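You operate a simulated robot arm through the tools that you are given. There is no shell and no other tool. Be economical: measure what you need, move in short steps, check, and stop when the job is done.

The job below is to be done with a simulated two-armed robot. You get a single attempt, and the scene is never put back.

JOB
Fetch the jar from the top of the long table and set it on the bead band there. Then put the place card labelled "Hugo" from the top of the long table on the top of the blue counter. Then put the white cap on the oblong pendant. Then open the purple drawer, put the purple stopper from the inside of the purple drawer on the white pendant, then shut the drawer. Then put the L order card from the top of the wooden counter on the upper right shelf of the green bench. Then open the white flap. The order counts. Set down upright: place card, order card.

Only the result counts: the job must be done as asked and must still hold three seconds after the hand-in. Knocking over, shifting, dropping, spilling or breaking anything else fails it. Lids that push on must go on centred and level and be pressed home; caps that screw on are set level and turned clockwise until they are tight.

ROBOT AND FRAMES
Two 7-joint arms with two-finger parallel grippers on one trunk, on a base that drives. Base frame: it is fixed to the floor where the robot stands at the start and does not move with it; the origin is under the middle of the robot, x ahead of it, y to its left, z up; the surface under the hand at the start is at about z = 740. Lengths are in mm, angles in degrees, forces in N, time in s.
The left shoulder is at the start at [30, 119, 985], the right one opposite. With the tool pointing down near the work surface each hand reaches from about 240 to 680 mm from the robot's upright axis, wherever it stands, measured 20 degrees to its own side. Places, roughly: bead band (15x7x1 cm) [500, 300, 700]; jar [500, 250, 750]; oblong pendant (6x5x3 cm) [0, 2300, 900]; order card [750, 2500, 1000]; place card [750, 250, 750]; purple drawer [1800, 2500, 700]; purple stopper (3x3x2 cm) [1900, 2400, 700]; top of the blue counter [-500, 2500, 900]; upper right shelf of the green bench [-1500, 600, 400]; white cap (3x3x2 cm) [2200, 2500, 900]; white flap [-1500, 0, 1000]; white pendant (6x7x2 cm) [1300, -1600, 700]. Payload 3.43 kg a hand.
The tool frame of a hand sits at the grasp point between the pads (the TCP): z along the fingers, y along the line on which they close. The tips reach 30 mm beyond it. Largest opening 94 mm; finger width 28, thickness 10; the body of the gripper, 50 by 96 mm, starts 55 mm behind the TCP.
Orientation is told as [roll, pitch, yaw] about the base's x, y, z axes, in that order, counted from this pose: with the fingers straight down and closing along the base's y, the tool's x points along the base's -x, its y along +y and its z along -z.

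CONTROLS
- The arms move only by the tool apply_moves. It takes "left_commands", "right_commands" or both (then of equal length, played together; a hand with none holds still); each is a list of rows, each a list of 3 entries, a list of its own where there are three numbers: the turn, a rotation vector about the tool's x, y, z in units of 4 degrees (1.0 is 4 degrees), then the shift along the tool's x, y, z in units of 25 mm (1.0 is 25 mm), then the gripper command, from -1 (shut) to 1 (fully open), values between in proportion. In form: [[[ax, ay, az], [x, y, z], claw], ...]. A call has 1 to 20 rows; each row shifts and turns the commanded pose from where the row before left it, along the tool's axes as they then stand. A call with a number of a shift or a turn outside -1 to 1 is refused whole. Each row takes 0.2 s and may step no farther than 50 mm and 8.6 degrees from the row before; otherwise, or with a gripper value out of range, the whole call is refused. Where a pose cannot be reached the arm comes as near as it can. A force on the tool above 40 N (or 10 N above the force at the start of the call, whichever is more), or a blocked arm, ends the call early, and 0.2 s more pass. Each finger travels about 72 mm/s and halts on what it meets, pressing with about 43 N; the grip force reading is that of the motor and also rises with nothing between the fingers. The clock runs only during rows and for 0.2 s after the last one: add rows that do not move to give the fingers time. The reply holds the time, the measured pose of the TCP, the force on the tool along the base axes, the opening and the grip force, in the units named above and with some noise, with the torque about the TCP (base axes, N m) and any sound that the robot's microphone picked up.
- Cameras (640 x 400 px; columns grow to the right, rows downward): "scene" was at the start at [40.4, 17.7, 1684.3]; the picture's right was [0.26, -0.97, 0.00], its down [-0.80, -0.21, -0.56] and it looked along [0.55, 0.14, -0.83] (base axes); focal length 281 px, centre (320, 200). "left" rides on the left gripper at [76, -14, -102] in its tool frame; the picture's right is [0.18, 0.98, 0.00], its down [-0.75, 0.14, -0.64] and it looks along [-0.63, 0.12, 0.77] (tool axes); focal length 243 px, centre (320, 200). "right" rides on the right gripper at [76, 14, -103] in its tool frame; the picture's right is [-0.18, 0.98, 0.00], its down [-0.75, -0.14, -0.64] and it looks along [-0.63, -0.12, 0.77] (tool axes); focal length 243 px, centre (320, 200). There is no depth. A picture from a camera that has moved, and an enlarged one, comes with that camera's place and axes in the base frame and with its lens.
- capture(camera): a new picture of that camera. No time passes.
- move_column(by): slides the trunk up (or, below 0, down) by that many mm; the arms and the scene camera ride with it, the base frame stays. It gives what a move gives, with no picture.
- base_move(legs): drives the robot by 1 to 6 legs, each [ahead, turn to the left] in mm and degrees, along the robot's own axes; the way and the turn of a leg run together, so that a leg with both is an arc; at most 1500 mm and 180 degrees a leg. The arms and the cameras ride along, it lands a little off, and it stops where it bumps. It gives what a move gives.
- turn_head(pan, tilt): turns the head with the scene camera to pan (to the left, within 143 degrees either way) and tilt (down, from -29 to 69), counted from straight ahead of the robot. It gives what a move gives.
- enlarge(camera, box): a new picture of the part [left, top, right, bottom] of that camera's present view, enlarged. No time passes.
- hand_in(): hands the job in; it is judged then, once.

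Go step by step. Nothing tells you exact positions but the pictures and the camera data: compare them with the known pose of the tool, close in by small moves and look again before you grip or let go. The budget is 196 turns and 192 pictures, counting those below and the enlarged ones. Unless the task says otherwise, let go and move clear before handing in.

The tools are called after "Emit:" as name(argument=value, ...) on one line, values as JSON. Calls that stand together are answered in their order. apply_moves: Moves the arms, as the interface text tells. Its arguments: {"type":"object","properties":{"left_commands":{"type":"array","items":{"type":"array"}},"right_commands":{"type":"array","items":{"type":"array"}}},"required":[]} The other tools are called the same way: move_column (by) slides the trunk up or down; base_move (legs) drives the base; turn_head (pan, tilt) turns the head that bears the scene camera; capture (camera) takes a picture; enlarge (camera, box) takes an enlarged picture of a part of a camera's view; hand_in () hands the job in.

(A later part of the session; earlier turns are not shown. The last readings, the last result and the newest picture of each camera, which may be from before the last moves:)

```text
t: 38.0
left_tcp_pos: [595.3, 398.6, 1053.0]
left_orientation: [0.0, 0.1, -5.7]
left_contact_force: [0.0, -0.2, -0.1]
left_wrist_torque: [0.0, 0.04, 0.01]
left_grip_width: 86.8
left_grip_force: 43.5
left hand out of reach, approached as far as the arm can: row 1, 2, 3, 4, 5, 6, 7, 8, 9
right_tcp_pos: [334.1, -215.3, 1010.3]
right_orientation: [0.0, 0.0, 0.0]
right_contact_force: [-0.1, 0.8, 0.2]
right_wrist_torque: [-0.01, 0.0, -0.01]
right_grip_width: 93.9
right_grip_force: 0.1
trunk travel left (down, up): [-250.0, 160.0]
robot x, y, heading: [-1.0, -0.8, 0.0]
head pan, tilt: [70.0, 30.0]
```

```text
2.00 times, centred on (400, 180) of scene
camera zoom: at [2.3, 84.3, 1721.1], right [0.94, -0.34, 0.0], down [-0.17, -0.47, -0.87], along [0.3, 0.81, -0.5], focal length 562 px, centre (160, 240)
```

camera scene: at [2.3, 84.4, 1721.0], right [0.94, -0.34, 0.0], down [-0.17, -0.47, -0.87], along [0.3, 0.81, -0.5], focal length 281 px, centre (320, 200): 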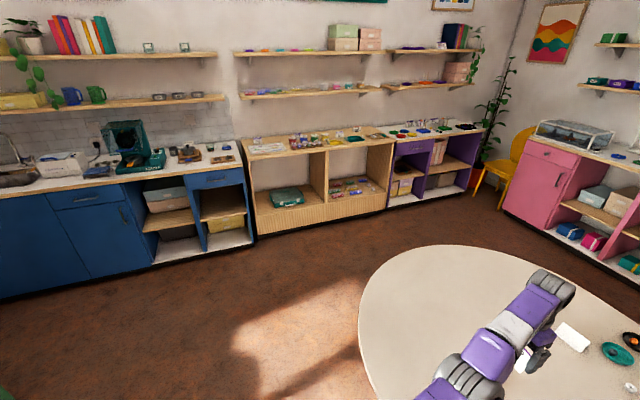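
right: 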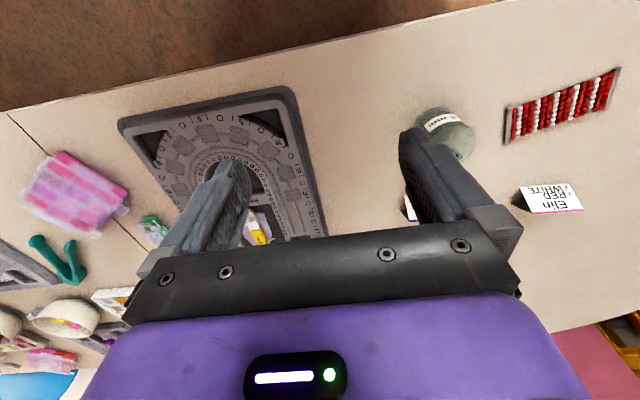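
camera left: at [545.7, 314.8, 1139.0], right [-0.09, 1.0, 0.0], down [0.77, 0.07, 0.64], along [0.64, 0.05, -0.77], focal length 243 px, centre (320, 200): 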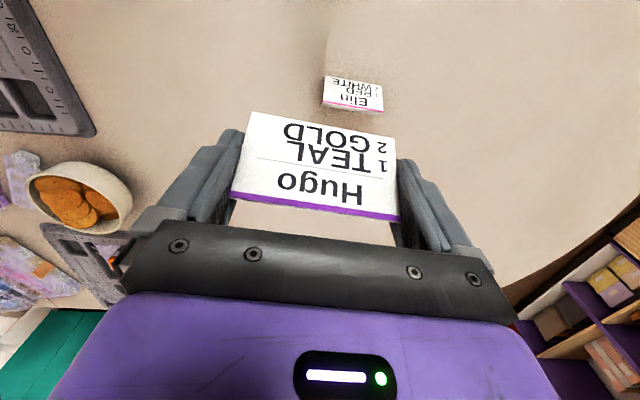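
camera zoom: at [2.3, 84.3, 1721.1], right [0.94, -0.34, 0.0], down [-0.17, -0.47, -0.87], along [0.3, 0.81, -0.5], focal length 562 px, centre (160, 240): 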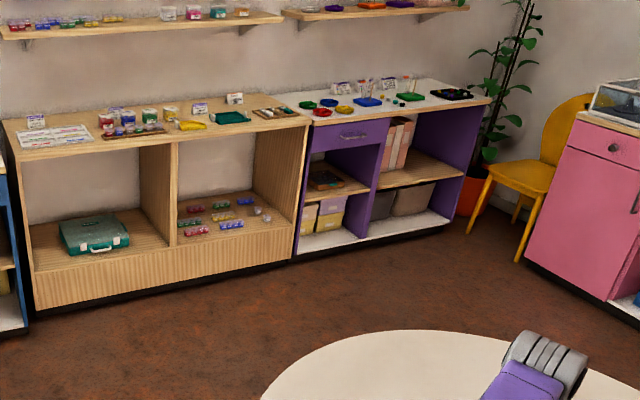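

The arm seems stuck at a limit. I'll test how the commanded pose behaves.

Emit:
apply_moves(left_commands=[[[0, 0, 0], [0, 0, 1], 0.4], [[0, 0, 0], [0, 0, 1], 0.4], [[0, 0, 0], [0, 0, 1], 0.4]])

Emit:
turn_head(pan=15, tilt=55)

Emit:
capture(camera="scene")

```text
t: 38.8
left_tcp_pos: [605.7, 400.8, 979.0]
left_orientation: [-0.1, 0.1, -5.7]
left_contact_force: [-0.5, 0.1, 0.2]
left_wrist_torque: [-0.02, 0.01, 0.0]
left_grip_width: 87.5
left_grip_force: 42.9
left hand out of reach, approached as far as the arm can: row 1, 3
right_tcp_pos: [334.1, -213.0, 1011.8]
right_orientation: [0.1, -0.1, 0.0]
right_contact_force: [1.0, 0.2, -1.0]
right_wrist_torque: [0.0, -0.01, 0.0]
right_grip_width: 93.8
right_grip_force: 0.0
trunk travel left (down, up): [-250.0, 160.0]
robot x, y, heading: [2.8, 1.2, 0.1]
head pan, tilt: [70.0, 30.0]
```

```text
t: 40.1
left_tcp_pos: [604.9, 400.3, 978.8]
left_orientation: [-0.1, 0.1, -5.6]
left_contact_force: [-0.2, 0.1, 0.0]
left_wrist_torque: [0.02, -0.03, -0.01]
left_grip_width: 87.1
left_grip_force: 42.9
right_tcp_pos: [333.8, -214.4, 1011.3]
right_orientation: [0.0, 0.0, 0.1]
right_contact_force: [-0.1, 0.9, 0.4]
right_wrist_torque: [-0.02, -0.01, -0.01]
right_grip_width: 93.7
right_grip_force: 0.0
trunk travel left (down, up): [-250.0, 160.0]
robot x, y, heading: [-2.4, 0.2, 0.1]
head pan, tilt: [15.0, 55.0]
```

```text
159 pictures are left
camera scene: at [41.0, 18.2, 1685.1], right [0.26, -0.97, 0.0], down [-0.79, -0.21, -0.57], along [0.55, 0.15, -0.82], focal length 281 px, centre (320, 200)
```

scene: 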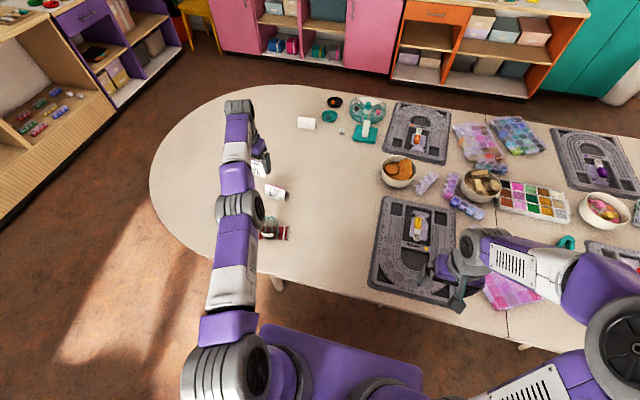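

Emit:
apply_moves(left_commands=[[[0, 0, 0], [0.6, 0, 0.8], 0.4], [[0, 0, 0], [0.6, 0, 0.8], 0.4], [[0, 0, 0], [1, 0, 0], 0.4], [[0, 0, 0], [1, 0, 0], 0.4]])

```text
t: 41.1
left_tcp_pos: [590.4, 439.3, 938.1]
left_orientation: [-0.1, 0.2, -5.7]
left_contact_force: [0.7, 0.3, -0.2]
left_wrist_torque: [0.0, -0.02, 0.03]
left_grip_width: 87.2
left_grip_force: 42.5
left hand out of reach, approached as far as the arm can: row 1, 2, 3, 4
right_tcp_pos: [333.8, -214.0, 1011.9]
right_orientation: [-0.1, 0.1, 0.0]
right_contact_force: [0.2, -0.2, -0.3]
right_wrist_torque: [0.01, 0.0, -0.03]
right_grip_width: 93.9
right_grip_force: 0.1
trunk travel left (down, up): [-250.0, 160.0]
robot x, y, heading: [0.2, -0.6, -0.0]
head pan, tilt: [15.0, 55.0]
```

Emit:
apply_moves(left_commands=[[[0, 0, -1], [0, 0, 0.3], 0.4], [[0, 0, -1], [0, 0, 0.3], 0.4], [[0, 0, -1], [0, 0, 0.3], 0.4], [[0, 0, -1], [0, 0, 0.3], 0.4], [[0, 0, -1], [0, 0, 0.3], 0.4], [[0, 0, 0], [0.9, 0.4, 0], 0.4], [[0, 0, 0], [0.9, 0.4, 0], 0.4]])

Emit:
enlarge(camera="scene", box=[140, 80, 340, 400])

```text
t: 42.7
left_tcp_pos: [575.6, 465.8, 899.9]
left_orientation: [0.1, 0.2, 14.5]
left_contact_force: [-0.3, 0.0, 0.2]
left_wrist_torque: [-0.01, 0.01, -0.03]
left_grip_width: 87.2
left_grip_force: 42.8
left hand out of reach, approached as far as the arm can: row 6, 7
right_tcp_pos: [333.7, -214.9, 1011.8]
right_orientation: [0.0, 0.0, 0.0]
right_contact_force: [-1.5, 0.0, -0.1]
right_wrist_torque: [-0.02, 0.0, 0.01]
right_grip_width: 93.9
right_grip_force: 0.0
trunk travel left (down, up): [-250.0, 160.0]
robot x, y, heading: [1.0, -2.2, -0.0]
head pan, tilt: [15.0, 55.0]
```

```text
1.25 times, centred on (240, 240) of scene
camera zoom: at [40.9, 18.3, 1685.0], right [0.26, -0.97, 0.0], down [-0.79, -0.21, -0.57], along [0.55, 0.15, -0.82], focal length 351 px, centre (420, 150)
```

zoom: 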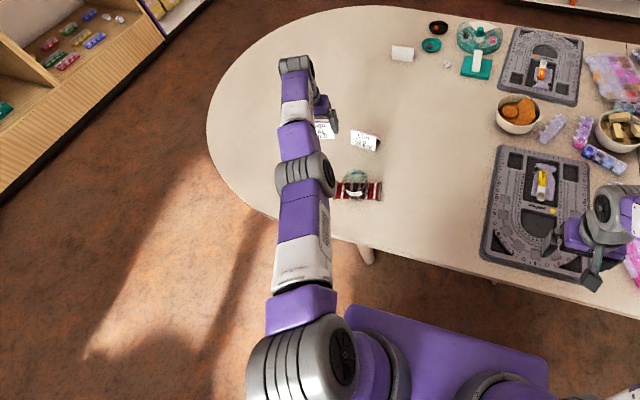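

The elbow is almost straight. I'll move sideways along a chord so the arm can bend again.

Emit:
apply_moves(left_commands=[[[0, 0, 0], [0, -1, 0], 0.4], [[0, 0, 0], [0, -1, 0], 0.4], [[0, 0, 0], [0, -1, 0], 0.4], [[0, 0, 0], [0, -1, 0], 0.4], [[0, 0, 0], [0, -1, 0], 0.4], [[0, 0, 0], [0, -1, 0], 0.4]])

```text
t: 44.1
left_tcp_pos: [630.6, 326.7, 899.2]
left_orientation: [0.0, 0.2, 14.4]
left_contact_force: [-0.4, -0.3, 0.0]
left_wrist_torque: [-0.03, -0.03, -0.03]
left_grip_width: 87.3
left_grip_force: 43.4
left hand out of reach, approached as far as the arm can: row 1, 2, 3, 5
right_tcp_pos: [333.0, -215.2, 1011.2]
right_orientation: [-0.1, 0.0, 0.0]
right_contact_force: [-0.6, 0.4, 0.4]
right_wrist_torque: [0.01, -0.01, -0.01]
right_grip_width: 93.8
right_grip_force: 0.1
trunk travel left (down, up): [-250.0, 160.0]
robot x, y, heading: [-1.4, -3.0, -0.1]
head pan, tilt: [15.0, 55.0]
```

Emit:
apply_moves(left_commands=[[[0, -1, 0], [0, 0, 0], 0.4], [[0, -1, 0], [0, 0, 0], 0.4], [[0, -1, 0], [0, 0, 0], 0.4], [[0, -1, 0], [0, 0, 0], 0.4], [[0, -1, 0], [0, 0, 0], 0.4], [[0, 0, 0], [0.5, 0, 0], 0.4], [[0, 0, 0], [0.5, 0, 0], 0.4], [[0, 0, 0], [0.5, 0, 0], 0.4]])

```text
t: 45.9
left_tcp_pos: [698.0, 344.3, 878.6]
left_orientation: [0.0, -19.9, 14.2]
left_contact_force: [-0.3, -0.5, -0.2]
left_wrist_torque: [-0.05, 0.02, -0.03]
left_grip_width: 87.1
left_grip_force: 43.6
left hand out of reach, approached as far as the arm can: row 1, 2, 3, 4, 5, 6, 7, 8
right_tcp_pos: [333.3, -213.5, 1010.1]
right_orientation: [0.0, 0.0, 0.1]
right_contact_force: [0.0, -0.3, -0.1]
right_wrist_torque: [0.01, -0.02, -0.02]
right_grip_width: 94.0
right_grip_force: 0.2
trunk travel left (down, up): [-250.0, 160.0]
robot x, y, heading: [1.6, -2.2, 0.1]
head pan, tilt: [15.0, 55.0]
```

The wrist is held by a straight elbow. Moving right should flex it, so I'll combine that with an inward pull and undo the tilt.

Emit:
apply_moves(left_commands=[[[0, 1, 0], [0, -1, 0], 0.4], [[0, 1, 0], [0, -1, 0], 0.4], [[0, 1, 0], [0, -1, 0], 0.4], [[0, 1, 0], [0, -1, 0], 0.4], [[0, 1, 0], [0, -1, 0], 0.4], [[0, 0, 0], [0.3, -1, 0], 0.4], [[0, 0, 0], [0.3, -1, 0], 0.4], [[0, 0, 0], [0.3, -1, 0], 0.4], [[0, 0, 0], [0.3, -1, 0], 0.4], [[0, 0, 0], [0.3, -1, 0], 0.4]])

Emit:
enlarge(camera="scene", box=[140, 80, 440, 400])

```text
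t: 48.1
left_tcp_pos: [643.6, 70.5, 885.6]
left_orientation: [0.0, 0.0, 14.3]
left_contact_force: [0.3, -1.2, 0.6]
left_wrist_torque: [-0.02, -0.02, 0.02]
left_grip_width: 87.2
left_grip_force: 43.2
left hand out of reach, approached as far as the arm can: row 1, 2, 3, 4, 5, 10
right_tcp_pos: [333.8, -214.3, 1010.7]
right_orientation: [-0.1, 0.0, 0.0]
right_contact_force: [-0.2, -0.1, 0.1]
right_wrist_torque: [0.03, 0.0, 0.0]
right_grip_width: 93.9
right_grip_force: 0.0
trunk travel left (down, up): [-250.0, 160.0]
robot x, y, heading: [0.3, -1.5, -0.2]
head pan, tilt: [15.0, 55.0]
```

```text
1.25 times, centred on (290, 240) of scene
camera zoom: at [41.0, 17.5, 1685.0], right [0.26, -0.97, 0.0], down [-0.79, -0.21, -0.57], along [0.55, 0.15, -0.82], focal length 351 px, centre (358, 150)
```

zoom: 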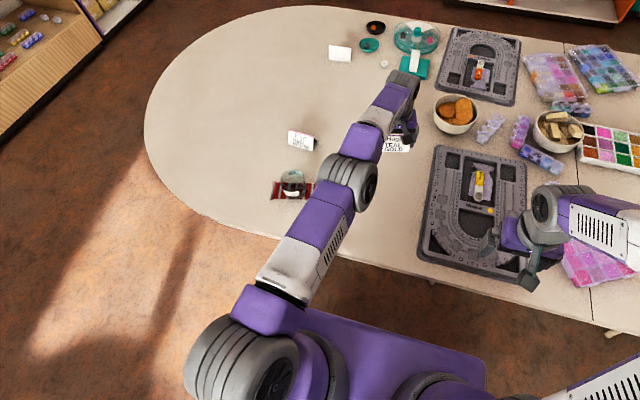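

It is bending now, so I'll pull inward.

Emit:
apply_moves(left_commands=[[[0, 0, 0], [0.6, -0.4, -0.2], 0.4], [[0, 0, 0], [0.6, -0.4, -0.2], 0.4], [[0, 0, 0], [0.6, -0.4, -0.2], 0.4], [[0, 0, 0], [0.8, 0, -0.2], 0.4], [[0, 0, 0], [0.8, 0, 0], 0.4], [[0, 0, 0], [0.8, 0, 0], 0.4]])

```text
t: 49.5
left_tcp_pos: [549.6, 15.1, 907.2]
left_orientation: [0.0, -0.1, 14.4]
left_contact_force: [-0.6, 0.0, -0.3]
left_wrist_torque: [-0.02, -0.03, -0.02]
left_grip_width: 87.0
left_grip_force: 42.9
right_tcp_pos: [332.9, -214.5, 1011.3]
right_orientation: [0.0, 0.0, -0.1]
right_contact_force: [0.1, 0.3, 0.8]
right_wrist_torque: [0.01, 0.02, 0.01]
right_grip_width: 94.3
right_grip_force: 0.1
trunk travel left (down, up): [-250.0, 160.0]
robot x, y, heading: [-1.4, -4.0, 0.1]
head pan, tilt: [15.0, 55.0]
```

Freed. I'll bring the hand to a tucked carrying pose.

Emit:
apply_moves(left_commands=[[[0, 0, 0], [0.9, 0, 0], 0.4], [[0, 0, 0], [0.9, 0, 0], 0.4], [[0, 0, 0], [0.9, 0.5, -0.3], 0.4], [[0, 0, 0], [0.5, 1, -0.3], 0.4], [[0, 0, 0], [0, 1, -0.3], 0.4], [[0, 0, 0], [0, 1, -0.3], 0.4], [[0, 0, 0], [0, 1, -0.3], 0.4], [[0, 0, 0], [0, 1, -0.3], 0.4], [[0, 0, 0], [0, 1, -0.3], 0.4], [[0, 0, 0], [0, 1, -0.3], 0.4], [[0, 0, 0], [0, 1, -0.3], 0.4], [[0, 0, 0], [0, 1, -0.3], 0.4], [[0, 0, 0], [0, 1, -0.3], 0.4], [[0, 0, 0], [0, 0, 0], 0.4]])

Emit:
capture(camera="left")

Emit:
capture(camera="scene")

```text
t: 52.5
left_tcp_pos: [408.1, 249.4, 988.0]
left_orientation: [-0.1, 0.0, 14.2]
left_contact_force: [0.2, -0.6, -0.2]
left_wrist_torque: [0.01, 0.0, 0.0]
left_grip_width: 86.9
left_grip_force: 43.2
right_tcp_pos: [334.9, -213.9, 1010.4]
right_orientation: [0.0, 0.0, 0.0]
right_contact_force: [-0.5, 0.1, 0.9]
right_wrist_torque: [0.02, -0.04, 0.04]
right_grip_width: 94.0
right_grip_force: 0.1
trunk travel left (down, up): [-250.0, 160.0]
robot x, y, heading: [-1.9, 3.9, 0.0]
head pan, tilt: [15.0, 55.0]
```

```text
156 pictures are left
camera left: at [337.0, 217.5, 1092.0], right [-0.42, 0.91, 0.0], down [0.7, 0.32, 0.64], along [0.58, 0.27, -0.77], focal length 243 px, centre (320, 200)
```

left: 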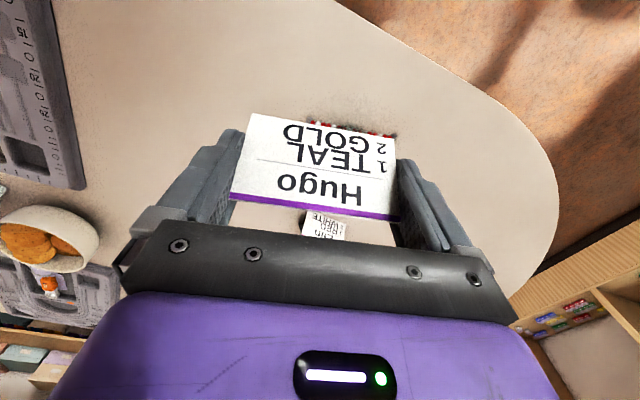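

```text
155 pictures are left
camera scene: at [41.3, 17.6, 1685.0], right [0.26, -0.97, 0.0], down [-0.79, -0.21, -0.57], along [0.55, 0.15, -0.82], focal length 281 px, centre (320, 200)
```

scene: 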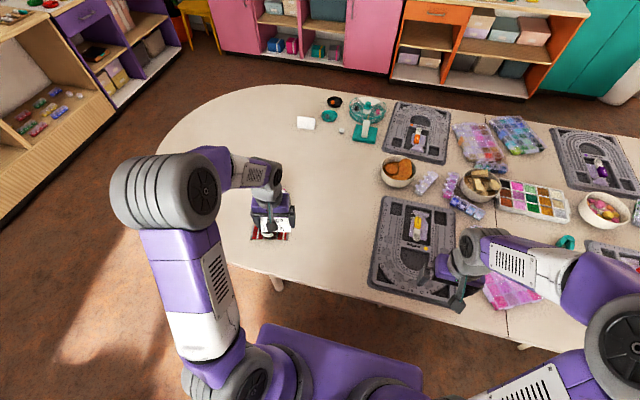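

The card is secure in a tucked pose. I'll back away, turn left 90° and drive towards the blue counter (front edge at about y=2110).

Emit:
base_move(legs=[[-250, 0], [0, 90], [1450, 0]])

Emit:
turn_head(pan=10, tilt=40)

Emit:
capture(camera="scene")

```text
t: 65.0
left_tcp_pos: [-496.7, 1861.6, 987.6]
left_orientation: [0.1, 0.0, 103.6]
left_contact_force: [0.3, -0.3, 0.0]
left_wrist_torque: [0.0, -0.01, -0.02]
left_grip_width: 87.0
left_grip_force: 42.7
right_tcp_pos: [-32.3, 1784.0, 1011.2]
right_orientation: [0.0, 0.1, 89.4]
right_contact_force: [-0.6, 0.8, -0.1]
right_wrist_torque: [-0.01, 0.01, 0.03]
right_grip_width: 93.9
right_grip_force: 0.1
trunk travel left (down, up): [-250.0, 160.0]
robot x, y, heading: [-247.1, 1452.8, 89.5]
head pan, tilt: [15.0, 55.0]
```

```text
t: 65.7
left_tcp_pos: [-496.5, 1861.4, 989.9]
left_orientation: [0.1, 0.0, 103.7]
left_contact_force: [-0.5, 0.3, -0.4]
left_wrist_torque: [-0.01, 0.0, 0.01]
left_grip_width: 87.0
left_grip_force: 43.5
right_tcp_pos: [-32.7, 1782.2, 1010.7]
right_orientation: [0.0, 0.0, 89.4]
right_contact_force: [0.5, -0.2, 0.2]
right_wrist_torque: [-0.03, 0.0, -0.01]
right_grip_width: 93.8
right_grip_force: 0.1
trunk travel left (down, up): [-250.0, 160.0]
robot x, y, heading: [-248.3, 1452.7, 89.4]
head pan, tilt: [10.0, 40.0]
```

```text
154 pictures are left
camera scene: at [-263.2, 1505.0, 1705.7], right [0.99, 0.16, 0.0], down [0.11, -0.63, -0.77], along [-0.13, 0.76, -0.64], focal length 281 px, centre (320, 200)
```

scene: 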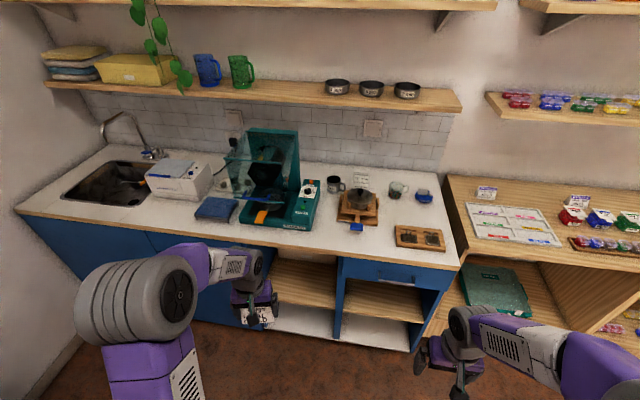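

Emit:
enlarge(camera="scene", box=[200, 130, 480, 305])

Emit:
enlarge(camera="scene", box=[440, 80, 640, 205])

```text
2.29 times, centred on (340, 218) of scene
camera zoom: at [-263.2, 1505.0, 1705.7], right [0.99, 0.16, 0.0], down [0.11, -0.63, -0.77], along [-0.13, 0.76, -0.64], focal length 642 px, centre (274, 160)
```

zoom: 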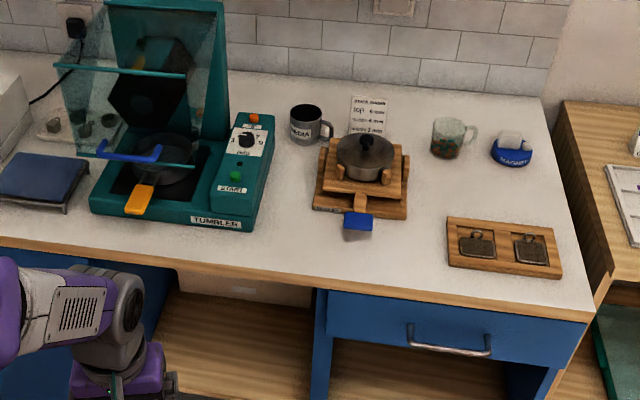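

```text
3.20 times, centred on (540, 142) of scene
camera zoom: at [-263.2, 1505.0, 1705.7], right [0.99, 0.16, 0.0], down [0.11, -0.63, -0.77], along [-0.13, 0.76, -0.64], focal length 899 px, centre (-384, 384)
```

zoom: 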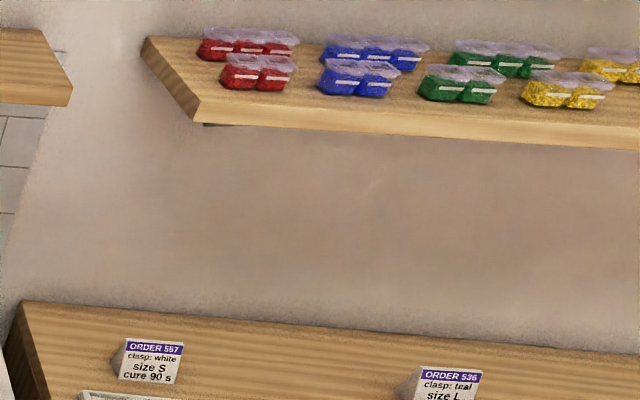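

Free spot on the blue counter: about [-350,2235], between the tumbler and the wooden stand. I'll drive 220 mm closer.

Emit:
base_move(legs=[[220, 0.5]])

Emit:
turn_head(pan=5, tilt=55)

Emit:
capture(camera="scene")

Emit:
capture(camera="left")

```text
t: 67.4
left_tcp_pos: [-500.4, 2083.2, 989.1]
left_orientation: [0.0, -0.1, 104.3]
left_contact_force: [-0.1, 0.2, -0.4]
left_wrist_torque: [-0.02, 0.03, 0.01]
left_grip_width: 87.0
left_grip_force: 42.7
right_tcp_pos: [-34.5, 2008.5, 1011.5]
right_orientation: [-0.1, -0.1, 90.1]
right_contact_force: [0.8, -0.1, -0.3]
right_wrist_torque: [0.01, 0.03, -0.02]
right_grip_width: 93.9
right_grip_force: 0.1
trunk travel left (down, up): [-250.0, 160.0]
robot x, y, heading: [-252.7, 1672.5, 90.1]
head pan, tilt: [10.0, 40.0]
```

```text
t: 68.2
left_tcp_pos: [-499.4, 2083.1, 988.2]
left_orientation: [0.0, 0.1, 104.2]
left_contact_force: [0.4, -0.3, -0.5]
left_wrist_torque: [0.01, 0.0, -0.01]
left_grip_width: 87.0
left_grip_force: 43.0
right_tcp_pos: [-34.7, 2009.6, 1011.1]
right_orientation: [0.0, 0.1, 90.0]
right_contact_force: [-0.9, 0.4, 0.3]
right_wrist_torque: [-0.03, -0.02, 0.01]
right_grip_width: 94.0
right_grip_force: 0.1
trunk travel left (down, up): [-250.0, 160.0]
robot x, y, heading: [-251.2, 1674.0, 90.0]
head pan, tilt: [5.0, 55.0]
```

```text
151 pictures are left
camera scene: at [-254.2, 1716.0, 1685.1], right [1.0, 0.09, 0.0], down [0.07, -0.82, -0.57], along [-0.05, 0.57, -0.82], focal length 281 px, centre (320, 200)
```

scene: 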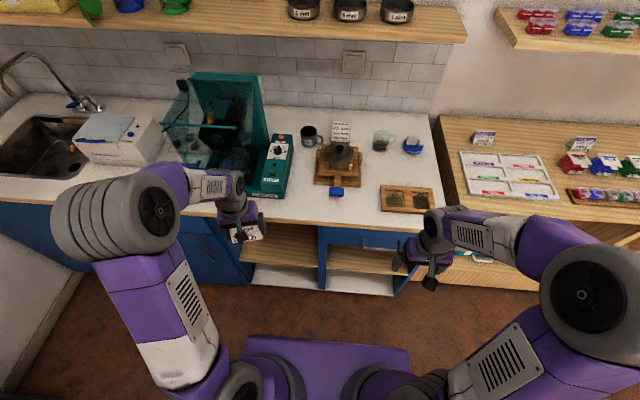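

```text
150 pictures are left
camera left: at [-467.5, 2012.1, 1092.1], right [-0.91, -0.42, 0.0], down [-0.32, 0.69, 0.64], along [-0.27, 0.58, -0.77], focal length 243 px, centre (320, 200)
```

left: 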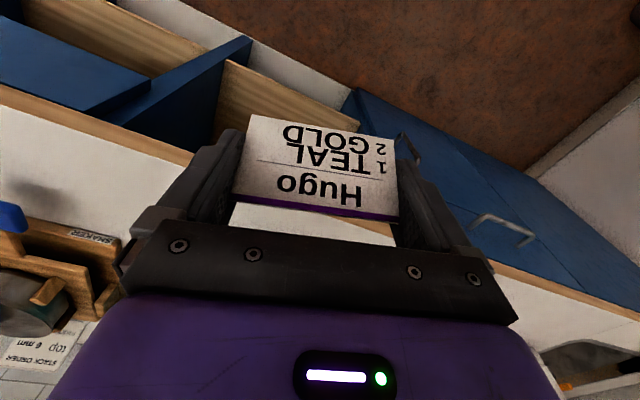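

I'll align the hand to yaw 90 and move it above the spot.

Emit:
apply_moves(left_commands=[[[0, 0, 0.89], [0, 0, -0.5], 0.4], [[0, 0, 0.89], [0, 0, -0.5], 0.4], [[0, 0, 0.89], [0, 0, 0], 0.4], [[0, 0, 0.88], [0, 0, 0], 0.4], [[0, 0, 0], [0, -1, 0], 0.4], [[0, 0, 0], [0, -1, 0], 0.4], [[0, 0, 0], [0, -1, 0], 0.4], [[0, 0, 0], [-0.9, -1, 0], 0.4], [[0, 0, 0], [-0.9, -1, 0], 0.4], [[0, 0, 0], [-0.9, -1, 0], 0.4], [[0, 0, 0], [-0.9, -0.2, 0], 0.4], [[0, 0, 0], [-0.9, 0, 0], 0.4], [[0, 0, 0], [-0.9, 0, 0], 0.4], [[0, 0, 0], [0, 0, 0], 0.4]])

Emit:
capture(camera="scene")

Emit:
capture(camera="left")

```text
t: 71.2
left_tcp_pos: [-345.9, 2217.7, 1013.9]
left_orientation: [0.0, 0.0, 90.1]
left_contact_force: [0.2, 1.0, -0.2]
left_wrist_torque: [-0.04, -0.01, 0.02]
left_grip_width: 87.1
left_grip_force: 42.7
right_tcp_pos: [-35.4, 2007.8, 1012.3]
right_orientation: [0.0, 0.0, 90.0]
right_contact_force: [-0.1, -0.6, -0.1]
right_wrist_torque: [0.0, -0.02, 0.01]
right_grip_width: 93.9
right_grip_force: 0.0
trunk travel left (down, up): [-250.0, 160.0]
robot x, y, heading: [-250.3, 1676.1, 90.0]
head pan, tilt: [5.0, 55.0]
```

```text
149 pictures are left
camera scene: at [-254.2, 1715.8, 1685.1], right [1.0, 0.09, 0.0], down [0.07, -0.82, -0.57], along [-0.05, 0.57, -0.82], focal length 281 px, centre (320, 200)
```

scene: 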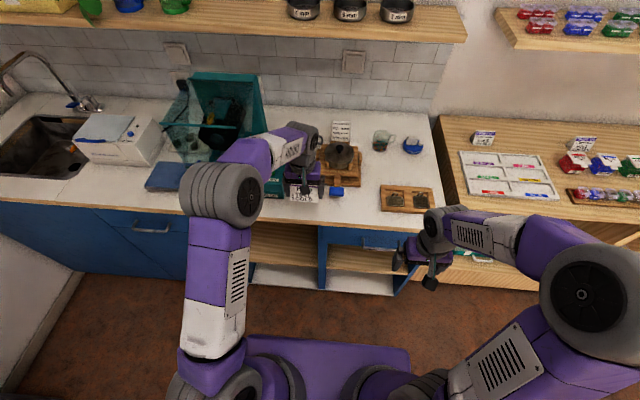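

```text
148 pictures are left
camera left: at [-332.0, 2140.4, 1117.4], right [-0.98, -0.19, 0.0], down [-0.14, 0.75, 0.64], along [-0.12, 0.63, -0.77], focal length 243 px, centre (320, 200)
```

left: 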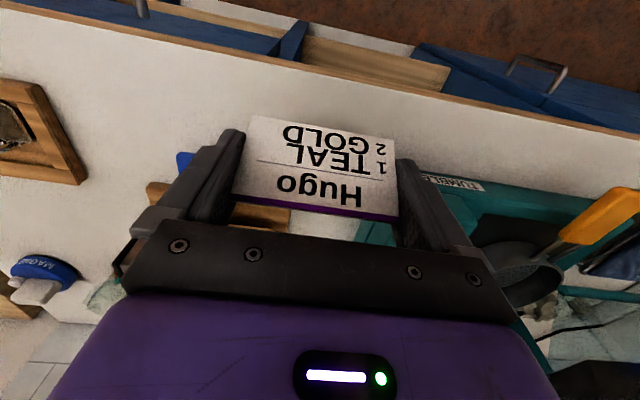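

I'll go forward to y≈2245 and start lowering.

Emit:
apply_moves(left_commands=[[[0, 0, 0], [-0.9, 0, 0], 0.4], [[0, 0, 0], [-0.2, 0, 0.8], 0.4], [[0, 0, 0], [0, 0, 0.8], 0.4], [[0, 0, 0], [0, 0, 0.6], 0.4], [[0, 0, 0], [0, 0, 0], 0.4]])

Emit:
capture(camera="left")

Emit:
enlarge(camera="scene", box=[240, 140, 400, 240])

```text
t: 72.4
left_tcp_pos: [-345.6, 2246.5, 959.6]
left_orientation: [0.0, 0.0, 90.2]
left_contact_force: [0.2, 0.9, -0.2]
left_wrist_torque: [0.0, -0.02, 0.02]
left_grip_width: 87.2
left_grip_force: 43.0
right_tcp_pos: [-36.0, 2009.1, 1010.8]
right_orientation: [-0.1, 0.0, 90.0]
right_contact_force: [-0.2, -0.1, -0.3]
right_wrist_torque: [0.01, -0.01, -0.06]
right_grip_width: 94.0
right_grip_force: 0.0
trunk travel left (down, up): [-250.0, 160.0]
robot x, y, heading: [-247.8, 1672.5, 90.0]
head pan, tilt: [5.0, 55.0]
```

```text
147 pictures are left
camera left: at [-331.3, 2169.2, 1061.7], right [-0.98, -0.19, 0.0], down [-0.14, 0.75, 0.64], along [-0.12, 0.63, -0.77], focal length 243 px, centre (320, 200)
```

left: 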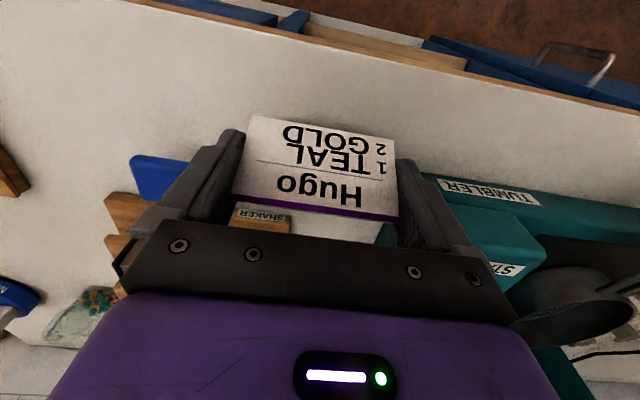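

```text
4.00 times, centred on (320, 190) of scene
camera zoom: at [-254.2, 1716.1, 1685.1], right [1.0, 0.09, 0.0], down [0.07, -0.82, -0.57], along [-0.05, 0.57, -0.82], focal length 1124 px, centre (320, 240)
```

zoom: 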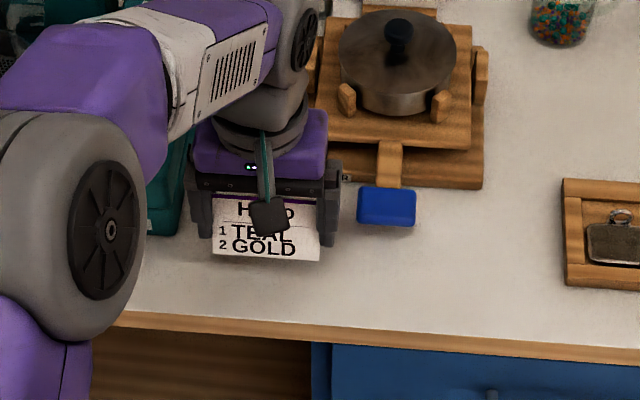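

Both neighbours are close to the fingers, so I'll back off to y≈2228 where the fingers are in front of both, then lower.

Emit:
apply_moves(left_commands=[[[0, 0, 0], [0.75, 0, 0], 0.4], [[0, 0, 0], [0, 0, 0.4], 0.4], [[0, 0, 0], [0, 0, 0], 0.4]])

Emit:
capture(camera="left")

```text
t: 73.2
left_tcp_pos: [-345.7, 2227.2, 949.0]
left_orientation: [0.0, 0.1, 90.1]
left_contact_force: [-0.4, 0.6, 0.2]
left_wrist_torque: [0.01, -0.01, -0.01]
left_grip_width: 87.0
left_grip_force: 42.6
right_tcp_pos: [-34.6, 2008.4, 1011.2]
right_orientation: [0.0, 0.0, 90.0]
right_contact_force: [0.9, 0.3, -0.2]
right_wrist_torque: [-0.01, -0.06, -0.01]
right_grip_width: 93.9
right_grip_force: 0.0
trunk travel left (down, up): [-250.0, 160.0]
robot x, y, heading: [-249.9, 1676.9, 89.9]
head pan, tilt: [5.0, 55.0]
```

```text
145 pictures are left
camera left: at [-331.4, 2150.2, 1052.7], right [-0.98, -0.19, 0.0], down [-0.14, 0.75, 0.64], along [-0.12, 0.63, -0.77], focal length 243 px, centre (320, 200)
```

left: 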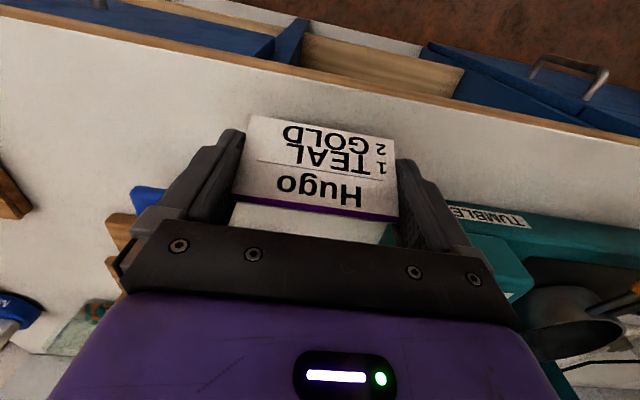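

Clear on both sides. I'll lower in small steps to contact.

Emit:
apply_moves(left_commands=[[[0, 0, 0], [0, 0, 0.12], 0.4], [[0, 0, 0], [0, 0, 0.12], 0.4], [[0, 0, 0], [0, 0, 0.08], 0.4], [[0, 0, 0], [0, 0, 0], 0.4]])

```text
t: 74.2
left_tcp_pos: [-346.1, 2226.0, 940.6]
left_orientation: [0.0, 0.0, 90.3]
left_contact_force: [-0.8, -0.6, -0.6]
left_wrist_torque: [0.01, -0.01, 0.01]
left_grip_width: 87.0
left_grip_force: 43.0
right_tcp_pos: [-35.3, 2008.3, 1011.3]
right_orientation: [0.0, 0.0, 90.0]
right_contact_force: [0.5, 1.4, -0.2]
right_wrist_torque: [-0.03, 0.02, -0.03]
right_grip_width: 94.1
right_grip_force: 0.1
trunk travel left (down, up): [-250.0, 160.0]
robot x, y, heading: [-250.4, 1677.3, 90.1]
head pan, tilt: [5.0, 55.0]
```

Emit:
apply_moves(left_commands=[[[0, 0, 0], [0, 0, 0.06], 0.4], [[0, 0, 0], [0, 0, 0.06], 0.4], [[0, 0, 0], [0, 0, 0], 0.4]])

```text
t: 75.0
left_tcp_pos: [-345.7, 2226.9, 935.9]
left_orientation: [0.0, 0.0, 90.1]
left_contact_force: [-0.6, 0.0, 0.3]
left_wrist_torque: [-0.01, 0.0, 0.01]
left_grip_width: 87.2
left_grip_force: 43.0
right_tcp_pos: [-36.0, 2008.6, 1010.9]
right_orientation: [0.0, 0.0, 90.0]
right_contact_force: [0.3, -0.2, -0.2]
right_wrist_torque: [0.01, 0.0, 0.0]
right_grip_width: 94.1
right_grip_force: 0.1
trunk travel left (down, up): [-250.0, 160.0]
robot x, y, heading: [-246.6, 1676.5, 89.9]
head pan, tilt: [5.0, 55.0]
```

Emit:
apply_moves(left_commands=[[[0, 0, 0], [0, 0, 0.06], 0.4], [[0, 0, 0], [0, 0, 0.06], 0.4], [[0, 0, 0], [0, 0, 0], 0.4]])

```text
t: 75.8
left_tcp_pos: [-345.8, 2227.0, 934.5]
left_orientation: [0.0, 0.0, 90.1]
left_contact_force: [0.2, -0.6, -0.2]
left_wrist_torque: [0.0, 0.0, -0.01]
left_grip_width: 87.1
left_grip_force: 42.5
right_tcp_pos: [-34.9, 2010.0, 1010.8]
right_orientation: [0.0, 0.0, 90.0]
right_contact_force: [0.4, -0.6, 0.5]
right_wrist_torque: [0.01, 0.01, -0.04]
right_grip_width: 94.0
right_grip_force: 0.1
trunk travel left (down, up): [-250.0, 160.0]
robot x, y, heading: [-248.9, 1674.0, 90.2]
head pan, tilt: [5.0, 55.0]
```

Emit:
apply_moves(left_commands=[[[0, 0, 0], [0, 0, 0.06], 0.4], [[0, 0, 0], [0, 0, 0.06], 0.4], [[0, 0, 0], [0, 0, 0], 0.4]])

Emit:
enlarge(camera="left", box=[180, 60, 460, 260])

```text
t: 76.6
left_tcp_pos: [-344.3, 2225.5, 932.3]
left_orientation: [0.1, 0.0, 90.1]
left_contact_force: [0.3, 0.5, -0.2]
left_wrist_torque: [0.03, -0.01, 0.0]
left_grip_width: 87.4
left_grip_force: 43.1
right_tcp_pos: [-35.4, 2007.0, 1012.0]
right_orientation: [-0.1, 0.0, 90.0]
right_contact_force: [0.0, 0.1, -0.5]
right_wrist_torque: [-0.03, -0.02, 0.03]
right_grip_width: 94.1
right_grip_force: 0.1
trunk travel left (down, up): [-250.0, 160.0]
robot x, y, heading: [-249.6, 1675.8, 90.1]
head pan, tilt: [5.0, 55.0]
```

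```text
2.00 times, centred on (320, 160) of left
camera zoom: at [-331.0, 2150.7, 1035.2], right [-0.98, -0.19, 0.0], down [-0.14, 0.75, 0.64], along [-0.12, 0.63, -0.77], focal length 485 px, centre (320, 280)
```

zoom: 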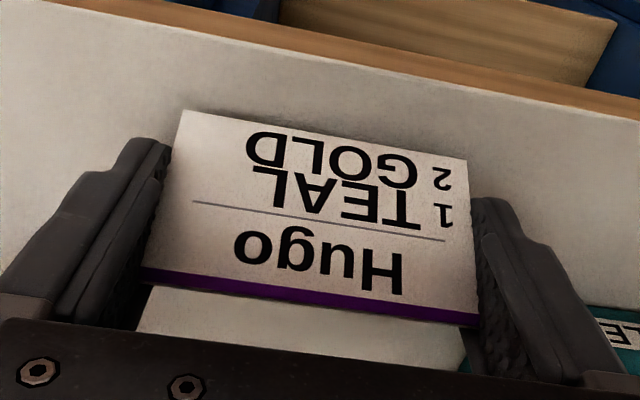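

Emit:
apply_moves(left_commands=[[[0, 0, 0], [0, 0, 0.08], 0.4], [[0, 0, 0], [0, 0, 0.08], 0.4], [[0, 0, 0], [0, 0, 0], 0.4]])

```text
t: 77.4
left_tcp_pos: [-345.4, 2228.2, 928.4]
left_orientation: [0.0, 0.0, 90.2]
left_contact_force: [0.1, 0.4, 0.8]
left_wrist_torque: [0.01, -0.02, -0.03]
left_grip_width: 87.0
left_grip_force: 43.0
right_tcp_pos: [-34.5, 2009.2, 1010.1]
right_orientation: [0.0, 0.0, 90.0]
right_contact_force: [-0.4, -0.6, -0.2]
right_wrist_torque: [-0.01, -0.02, 0.03]
right_grip_width: 94.1
right_grip_force: 0.0
trunk travel left (down, up): [-250.0, 160.0]
robot x, y, heading: [-247.0, 1675.9, 90.2]
head pan, tilt: [5.0, 55.0]
```

Emit:
apply_moves(left_commands=[[[0, 0, 0], [0, 0, 0.07], 0.4], [[0, 0, 0], [0, 0, 0.07], 0.4], [[0, 0, 0], [0, 0, 0.07], 0.4], [[0, 0, 0], [0, 0, 0], 0.4]])

```text
t: 78.4
left_tcp_pos: [-345.3, 2227.6, 922.8]
left_orientation: [0.1, 0.0, 90.2]
left_contact_force: [-0.2, -0.1, 0.6]
left_wrist_torque: [-0.05, 0.01, 0.02]
left_grip_width: 86.7
left_grip_force: 42.9
right_tcp_pos: [-35.4, 2008.2, 1011.1]
right_orientation: [0.0, 0.0, 90.0]
right_contact_force: [-0.6, -0.1, 0.1]
right_wrist_torque: [-0.01, 0.0, 0.02]
right_grip_width: 94.2
right_grip_force: 0.0
trunk travel left (down, up): [-250.0, 160.0]
robot x, y, heading: [-247.1, 1675.6, 89.9]
head pan, tilt: [5.0, 55.0]
```

Emit:
enlarge(camera="left", box=[180, 60, 460, 260])

Emit:
enlarge(camera="scene", box=[260, 160, 356, 220])

```text
2.00 times, centred on (320, 160) of left
camera zoom: at [-331.6, 2150.4, 1026.0], right [-0.98, -0.19, 0.0], down [-0.14, 0.75, 0.64], along [-0.12, 0.63, -0.77], focal length 485 px, centre (320, 280)
```

zoom: 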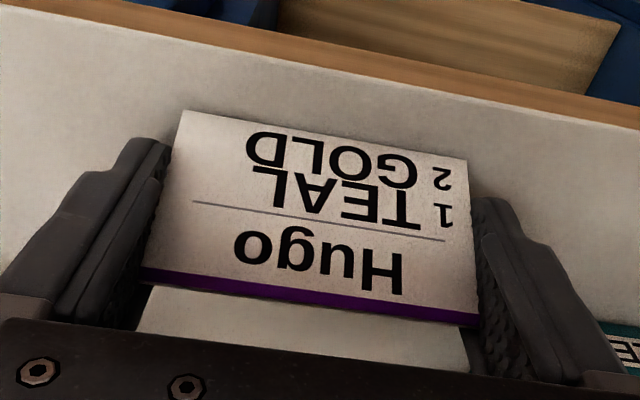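

```text
6.67 times, centred on (308, 190) of scene
camera zoom: at [-254.2, 1716.3, 1685.0], right [1.0, 0.09, 0.0], down [0.07, -0.82, -0.57], along [-0.05, 0.57, -0.82], focal length 1873 px, centre (400, 267)
```

zoom: 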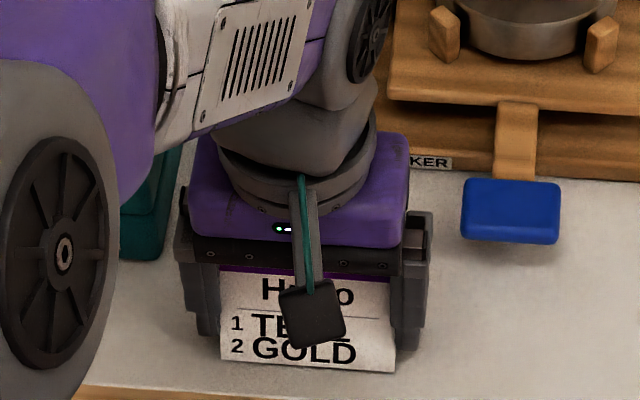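

Emit:
apply_moves(left_commands=[[[0, 0, 0], [0, 0, 0.06], 0.4], [[0, 0, 0], [0, 0, 0.06], 0.4], [[0, 0, 0], [0, 0, 0.06], 0.4], [[0, 0, 0], [0, 0, 0], 0.4]])

```text
t: 79.4
left_tcp_pos: [-344.3, 2228.2, 919.0]
left_orientation: [-0.1, -0.2, 90.2]
left_contact_force: [-1.7, 0.1, 8.0]
left_wrist_torque: [0.03, 0.03, 0.04]
left_grip_width: 87.0
left_grip_force: 42.6
right_tcp_pos: [-35.9, 2008.3, 1011.5]
right_orientation: [-0.1, -0.1, 90.0]
right_contact_force: [-0.3, -1.0, -0.5]
right_wrist_torque: [-0.01, 0.0, -0.04]
right_grip_width: 93.7
right_grip_force: 0.0
trunk travel left (down, up): [-250.0, 160.0]
robot x, y, heading: [-248.6, 1672.9, 89.8]
head pan, tilt: [5.0, 55.0]
```

Contact at 8 N. I'll release and rise.

Emit:
apply_moves(left_commands=[[[0, 0, 0], [0, 0, 0], 0.8], [[0, 0, 0], [0, 0, 0], 0.95], [[0, 0, 0], [0, 0, 0], 1], [[0, 0, 0], [0, 0, 0], 1], [[0, 0, 0], [0, 0, -0.3], 1], [[0, 0, 0], [0, 0, -0.5], 1], [[0, 0, 0], [0, 0, -0.8], 1], [[0, 0, 0], [0, 0, -0.8], 1], [[0, 0, 0], [0, 0, -0.8], 1], [[0, 0, 0], [0, 0, 0], 1]])

Emit:
capture(camera="left")

```text
t: 81.6
left_tcp_pos: [-343.8, 2228.4, 998.0]
left_orientation: [0.0, 0.0, 90.2]
left_contact_force: [0.5, 0.4, 0.2]
left_wrist_torque: [-0.02, -0.01, -0.01]
left_grip_width: 94.0
left_grip_force: 0.0
right_tcp_pos: [-36.2, 2008.2, 1011.6]
right_orientation: [0.0, 0.0, 90.0]
right_contact_force: [0.6, 0.6, -0.9]
right_wrist_torque: [0.01, -0.02, -0.02]
right_grip_width: 93.8
right_grip_force: 0.1
trunk travel left (down, up): [-250.0, 160.0]
robot x, y, heading: [-250.3, 1674.5, 90.2]
head pan, tilt: [5.0, 55.0]
```

```text
141 pictures are left
camera left: at [-330.5, 2151.8, 1100.8], right [-0.98, -0.19, 0.0], down [-0.14, 0.75, 0.64], along [-0.12, 0.63, -0.77], focal length 243 px, centre (320, 200)
```

left: 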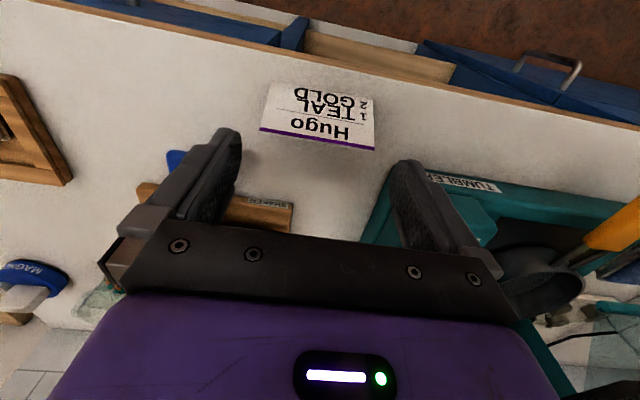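

The card stands on the blue counter. I'll retract the left arm, and look at the pendants and the order cards.

Emit:
apply_moves(left_commands=[[[0, 0, 0], [0.3, 0, -0.8], 1], [[0, 0, 0], [1, 0.3, -0.3], 1], [[0, 0, 0], [1, 0.5, 0], 1], [[0, 0, 0], [1, 0.5, 0], 1], [[0, 0, 0], [1, 0.5, 0], 1], [[0, 0, 0], [1, 0.5, 0], 1], [[0, 0, 0], [0, 0, 0], 1]])

Emit:
enlarge(camera="scene", box=[368, 170, 448, 220])

Emit:
enlarge(camera="scene", box=[440, 110, 640, 235])

```text
t: 83.2
left_tcp_pos: [-402.9, 2093.3, 1024.4]
left_orientation: [0.1, 0.1, 90.3]
left_contact_force: [0.0, 0.0, 0.4]
left_wrist_torque: [0.0, 0.04, 0.0]
left_grip_width: 94.3
left_grip_force: 0.2
right_tcp_pos: [-35.9, 2008.7, 1011.6]
right_orientation: [-0.1, 0.0, 90.0]
right_contact_force: [-0.4, -0.1, -0.6]
right_wrist_torque: [-0.05, 0.02, 0.0]
right_grip_width: 93.9
right_grip_force: 0.0
trunk travel left (down, up): [-250.0, 160.0]
robot x, y, heading: [-245.9, 1676.1, 89.7]
head pan, tilt: [5.0, 55.0]
```

```text
8.00 times, centred on (408, 195) of scene
camera zoom: at [-253.8, 1716.9, 1685.0], right [1.0, 0.09, 0.0], down [0.07, -0.82, -0.57], along [-0.05, 0.57, -0.82], focal length 2247 px, centre (-384, 240)
```

zoom: 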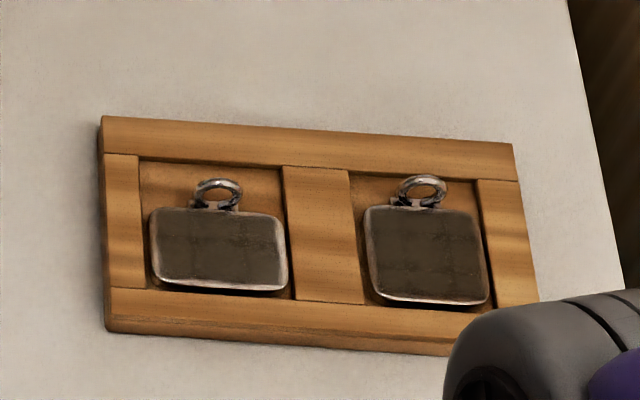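

```text
3.20 times, centred on (540, 172) of scene
camera zoom: at [-253.8, 1716.9, 1685.0], right [1.0, 0.09, 0.0], down [0.07, -0.82, -0.57], along [-0.05, 0.57, -0.82], focal length 899 px, centre (-384, 288)
```

zoom: 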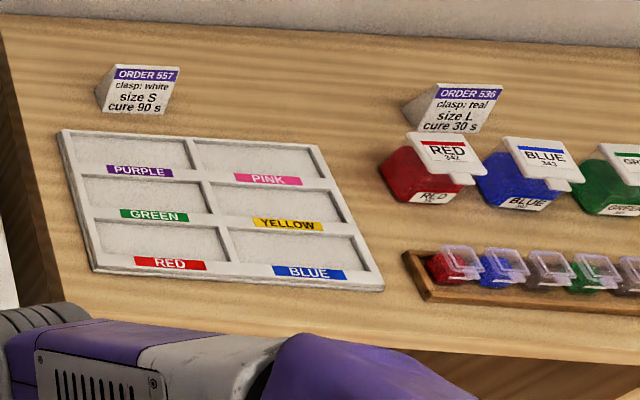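

The oblong pendant should be the left one, near [-47,2278,905]. Now I'll look for the white cap toward [2200,2500].

Emit:
turn_head(pan=-60, tilt=25)

Emit:
capture(camera="scene")

```text
t: 84.6
left_tcp_pos: [-401.4, 2092.9, 1024.2]
left_orientation: [0.0, 0.0, 90.1]
left_contact_force: [0.1, -0.3, 0.0]
left_wrist_torque: [0.01, 0.01, -0.03]
left_grip_width: 94.2
left_grip_force: 0.1
right_tcp_pos: [-34.7, 2009.0, 1011.7]
right_orientation: [0.1, 0.0, 90.0]
right_contact_force: [0.4, 0.2, -0.5]
right_wrist_torque: [0.0, 0.02, 0.01]
right_grip_width: 93.9
right_grip_force: 0.0
trunk travel left (down, up): [-250.0, 160.0]
robot x, y, heading: [-249.1, 1674.2, 90.1]
head pan, tilt: [-60.0, 25.0]
```

```text
138 pictures are left
camera scene: at [-168.1, 1690.7, 1729.0], right [0.5, -0.87, 0.0], down [-0.37, -0.21, -0.91], along [0.78, 0.45, -0.42], focal length 281 px, centre (320, 200)
```

scene: 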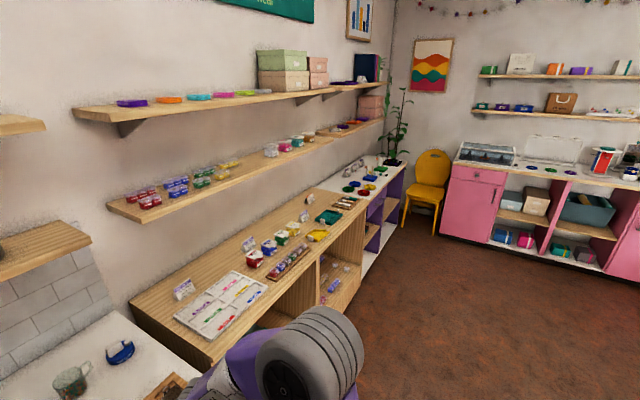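

The cap should be on the purple counter further along. I'll drive over there.

Emit:
base_move(legs=[[-220, 0], [0, -90], [1500, 0], [600, 0], [0, 90]])

Emit:
turn_head(pan=-5, tilt=38)

Emit:
capture(camera="scene")

```text
t: 103.8
left_tcp_pos: [1702.7, 1898.7, 1023.3]
left_orientation: [-0.1, 0.0, 88.7]
left_contact_force: [0.6, 0.7, -1.2]
left_wrist_torque: [0.0, -0.01, -0.02]
left_grip_width: 93.9
left_grip_force: 0.0
right_tcp_pos: [2066.5, 1803.9, 1010.8]
right_orientation: [0.0, 0.0, 88.7]
right_contact_force: [-0.1, -0.5, 0.4]
right_wrist_torque: [0.02, -0.03, -0.01]
right_grip_width: 94.0
right_grip_force: 0.0
trunk travel left (down, up): [-250.0, 160.0]
robot x, y, heading: [1844.5, 1473.0, 88.7]
head pan, tilt: [-60.0, 25.0]
```

```text
t: 105.0
left_tcp_pos: [1702.4, 1898.0, 1024.2]
left_orientation: [0.0, 0.0, 88.7]
left_contact_force: [-0.2, 0.1, -0.5]
left_wrist_torque: [-0.05, -0.02, 0.04]
left_grip_width: 94.3
left_grip_force: 0.1
right_tcp_pos: [2066.9, 1803.4, 1010.8]
right_orientation: [0.0, 0.0, 88.6]
right_contact_force: [-0.3, -0.1, -0.2]
right_wrist_torque: [0.03, 0.01, 0.02]
right_grip_width: 93.8
right_grip_force: 0.0
trunk travel left (down, up): [-250.0, 160.0]
robot x, y, heading: [1841.8, 1476.0, 88.6]
head pan, tilt: [-5.0, 38.0]
```

```text
137 pictures are left
camera scene: at [1854.9, 1530.2, 1708.7], right [0.99, -0.11, 0.0], down [-0.07, -0.61, -0.79], along [0.09, 0.78, -0.62], focal length 281 px, centre (320, 200)
```

scene: 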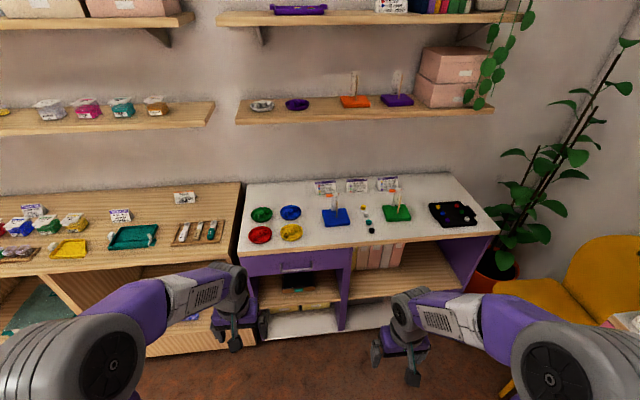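

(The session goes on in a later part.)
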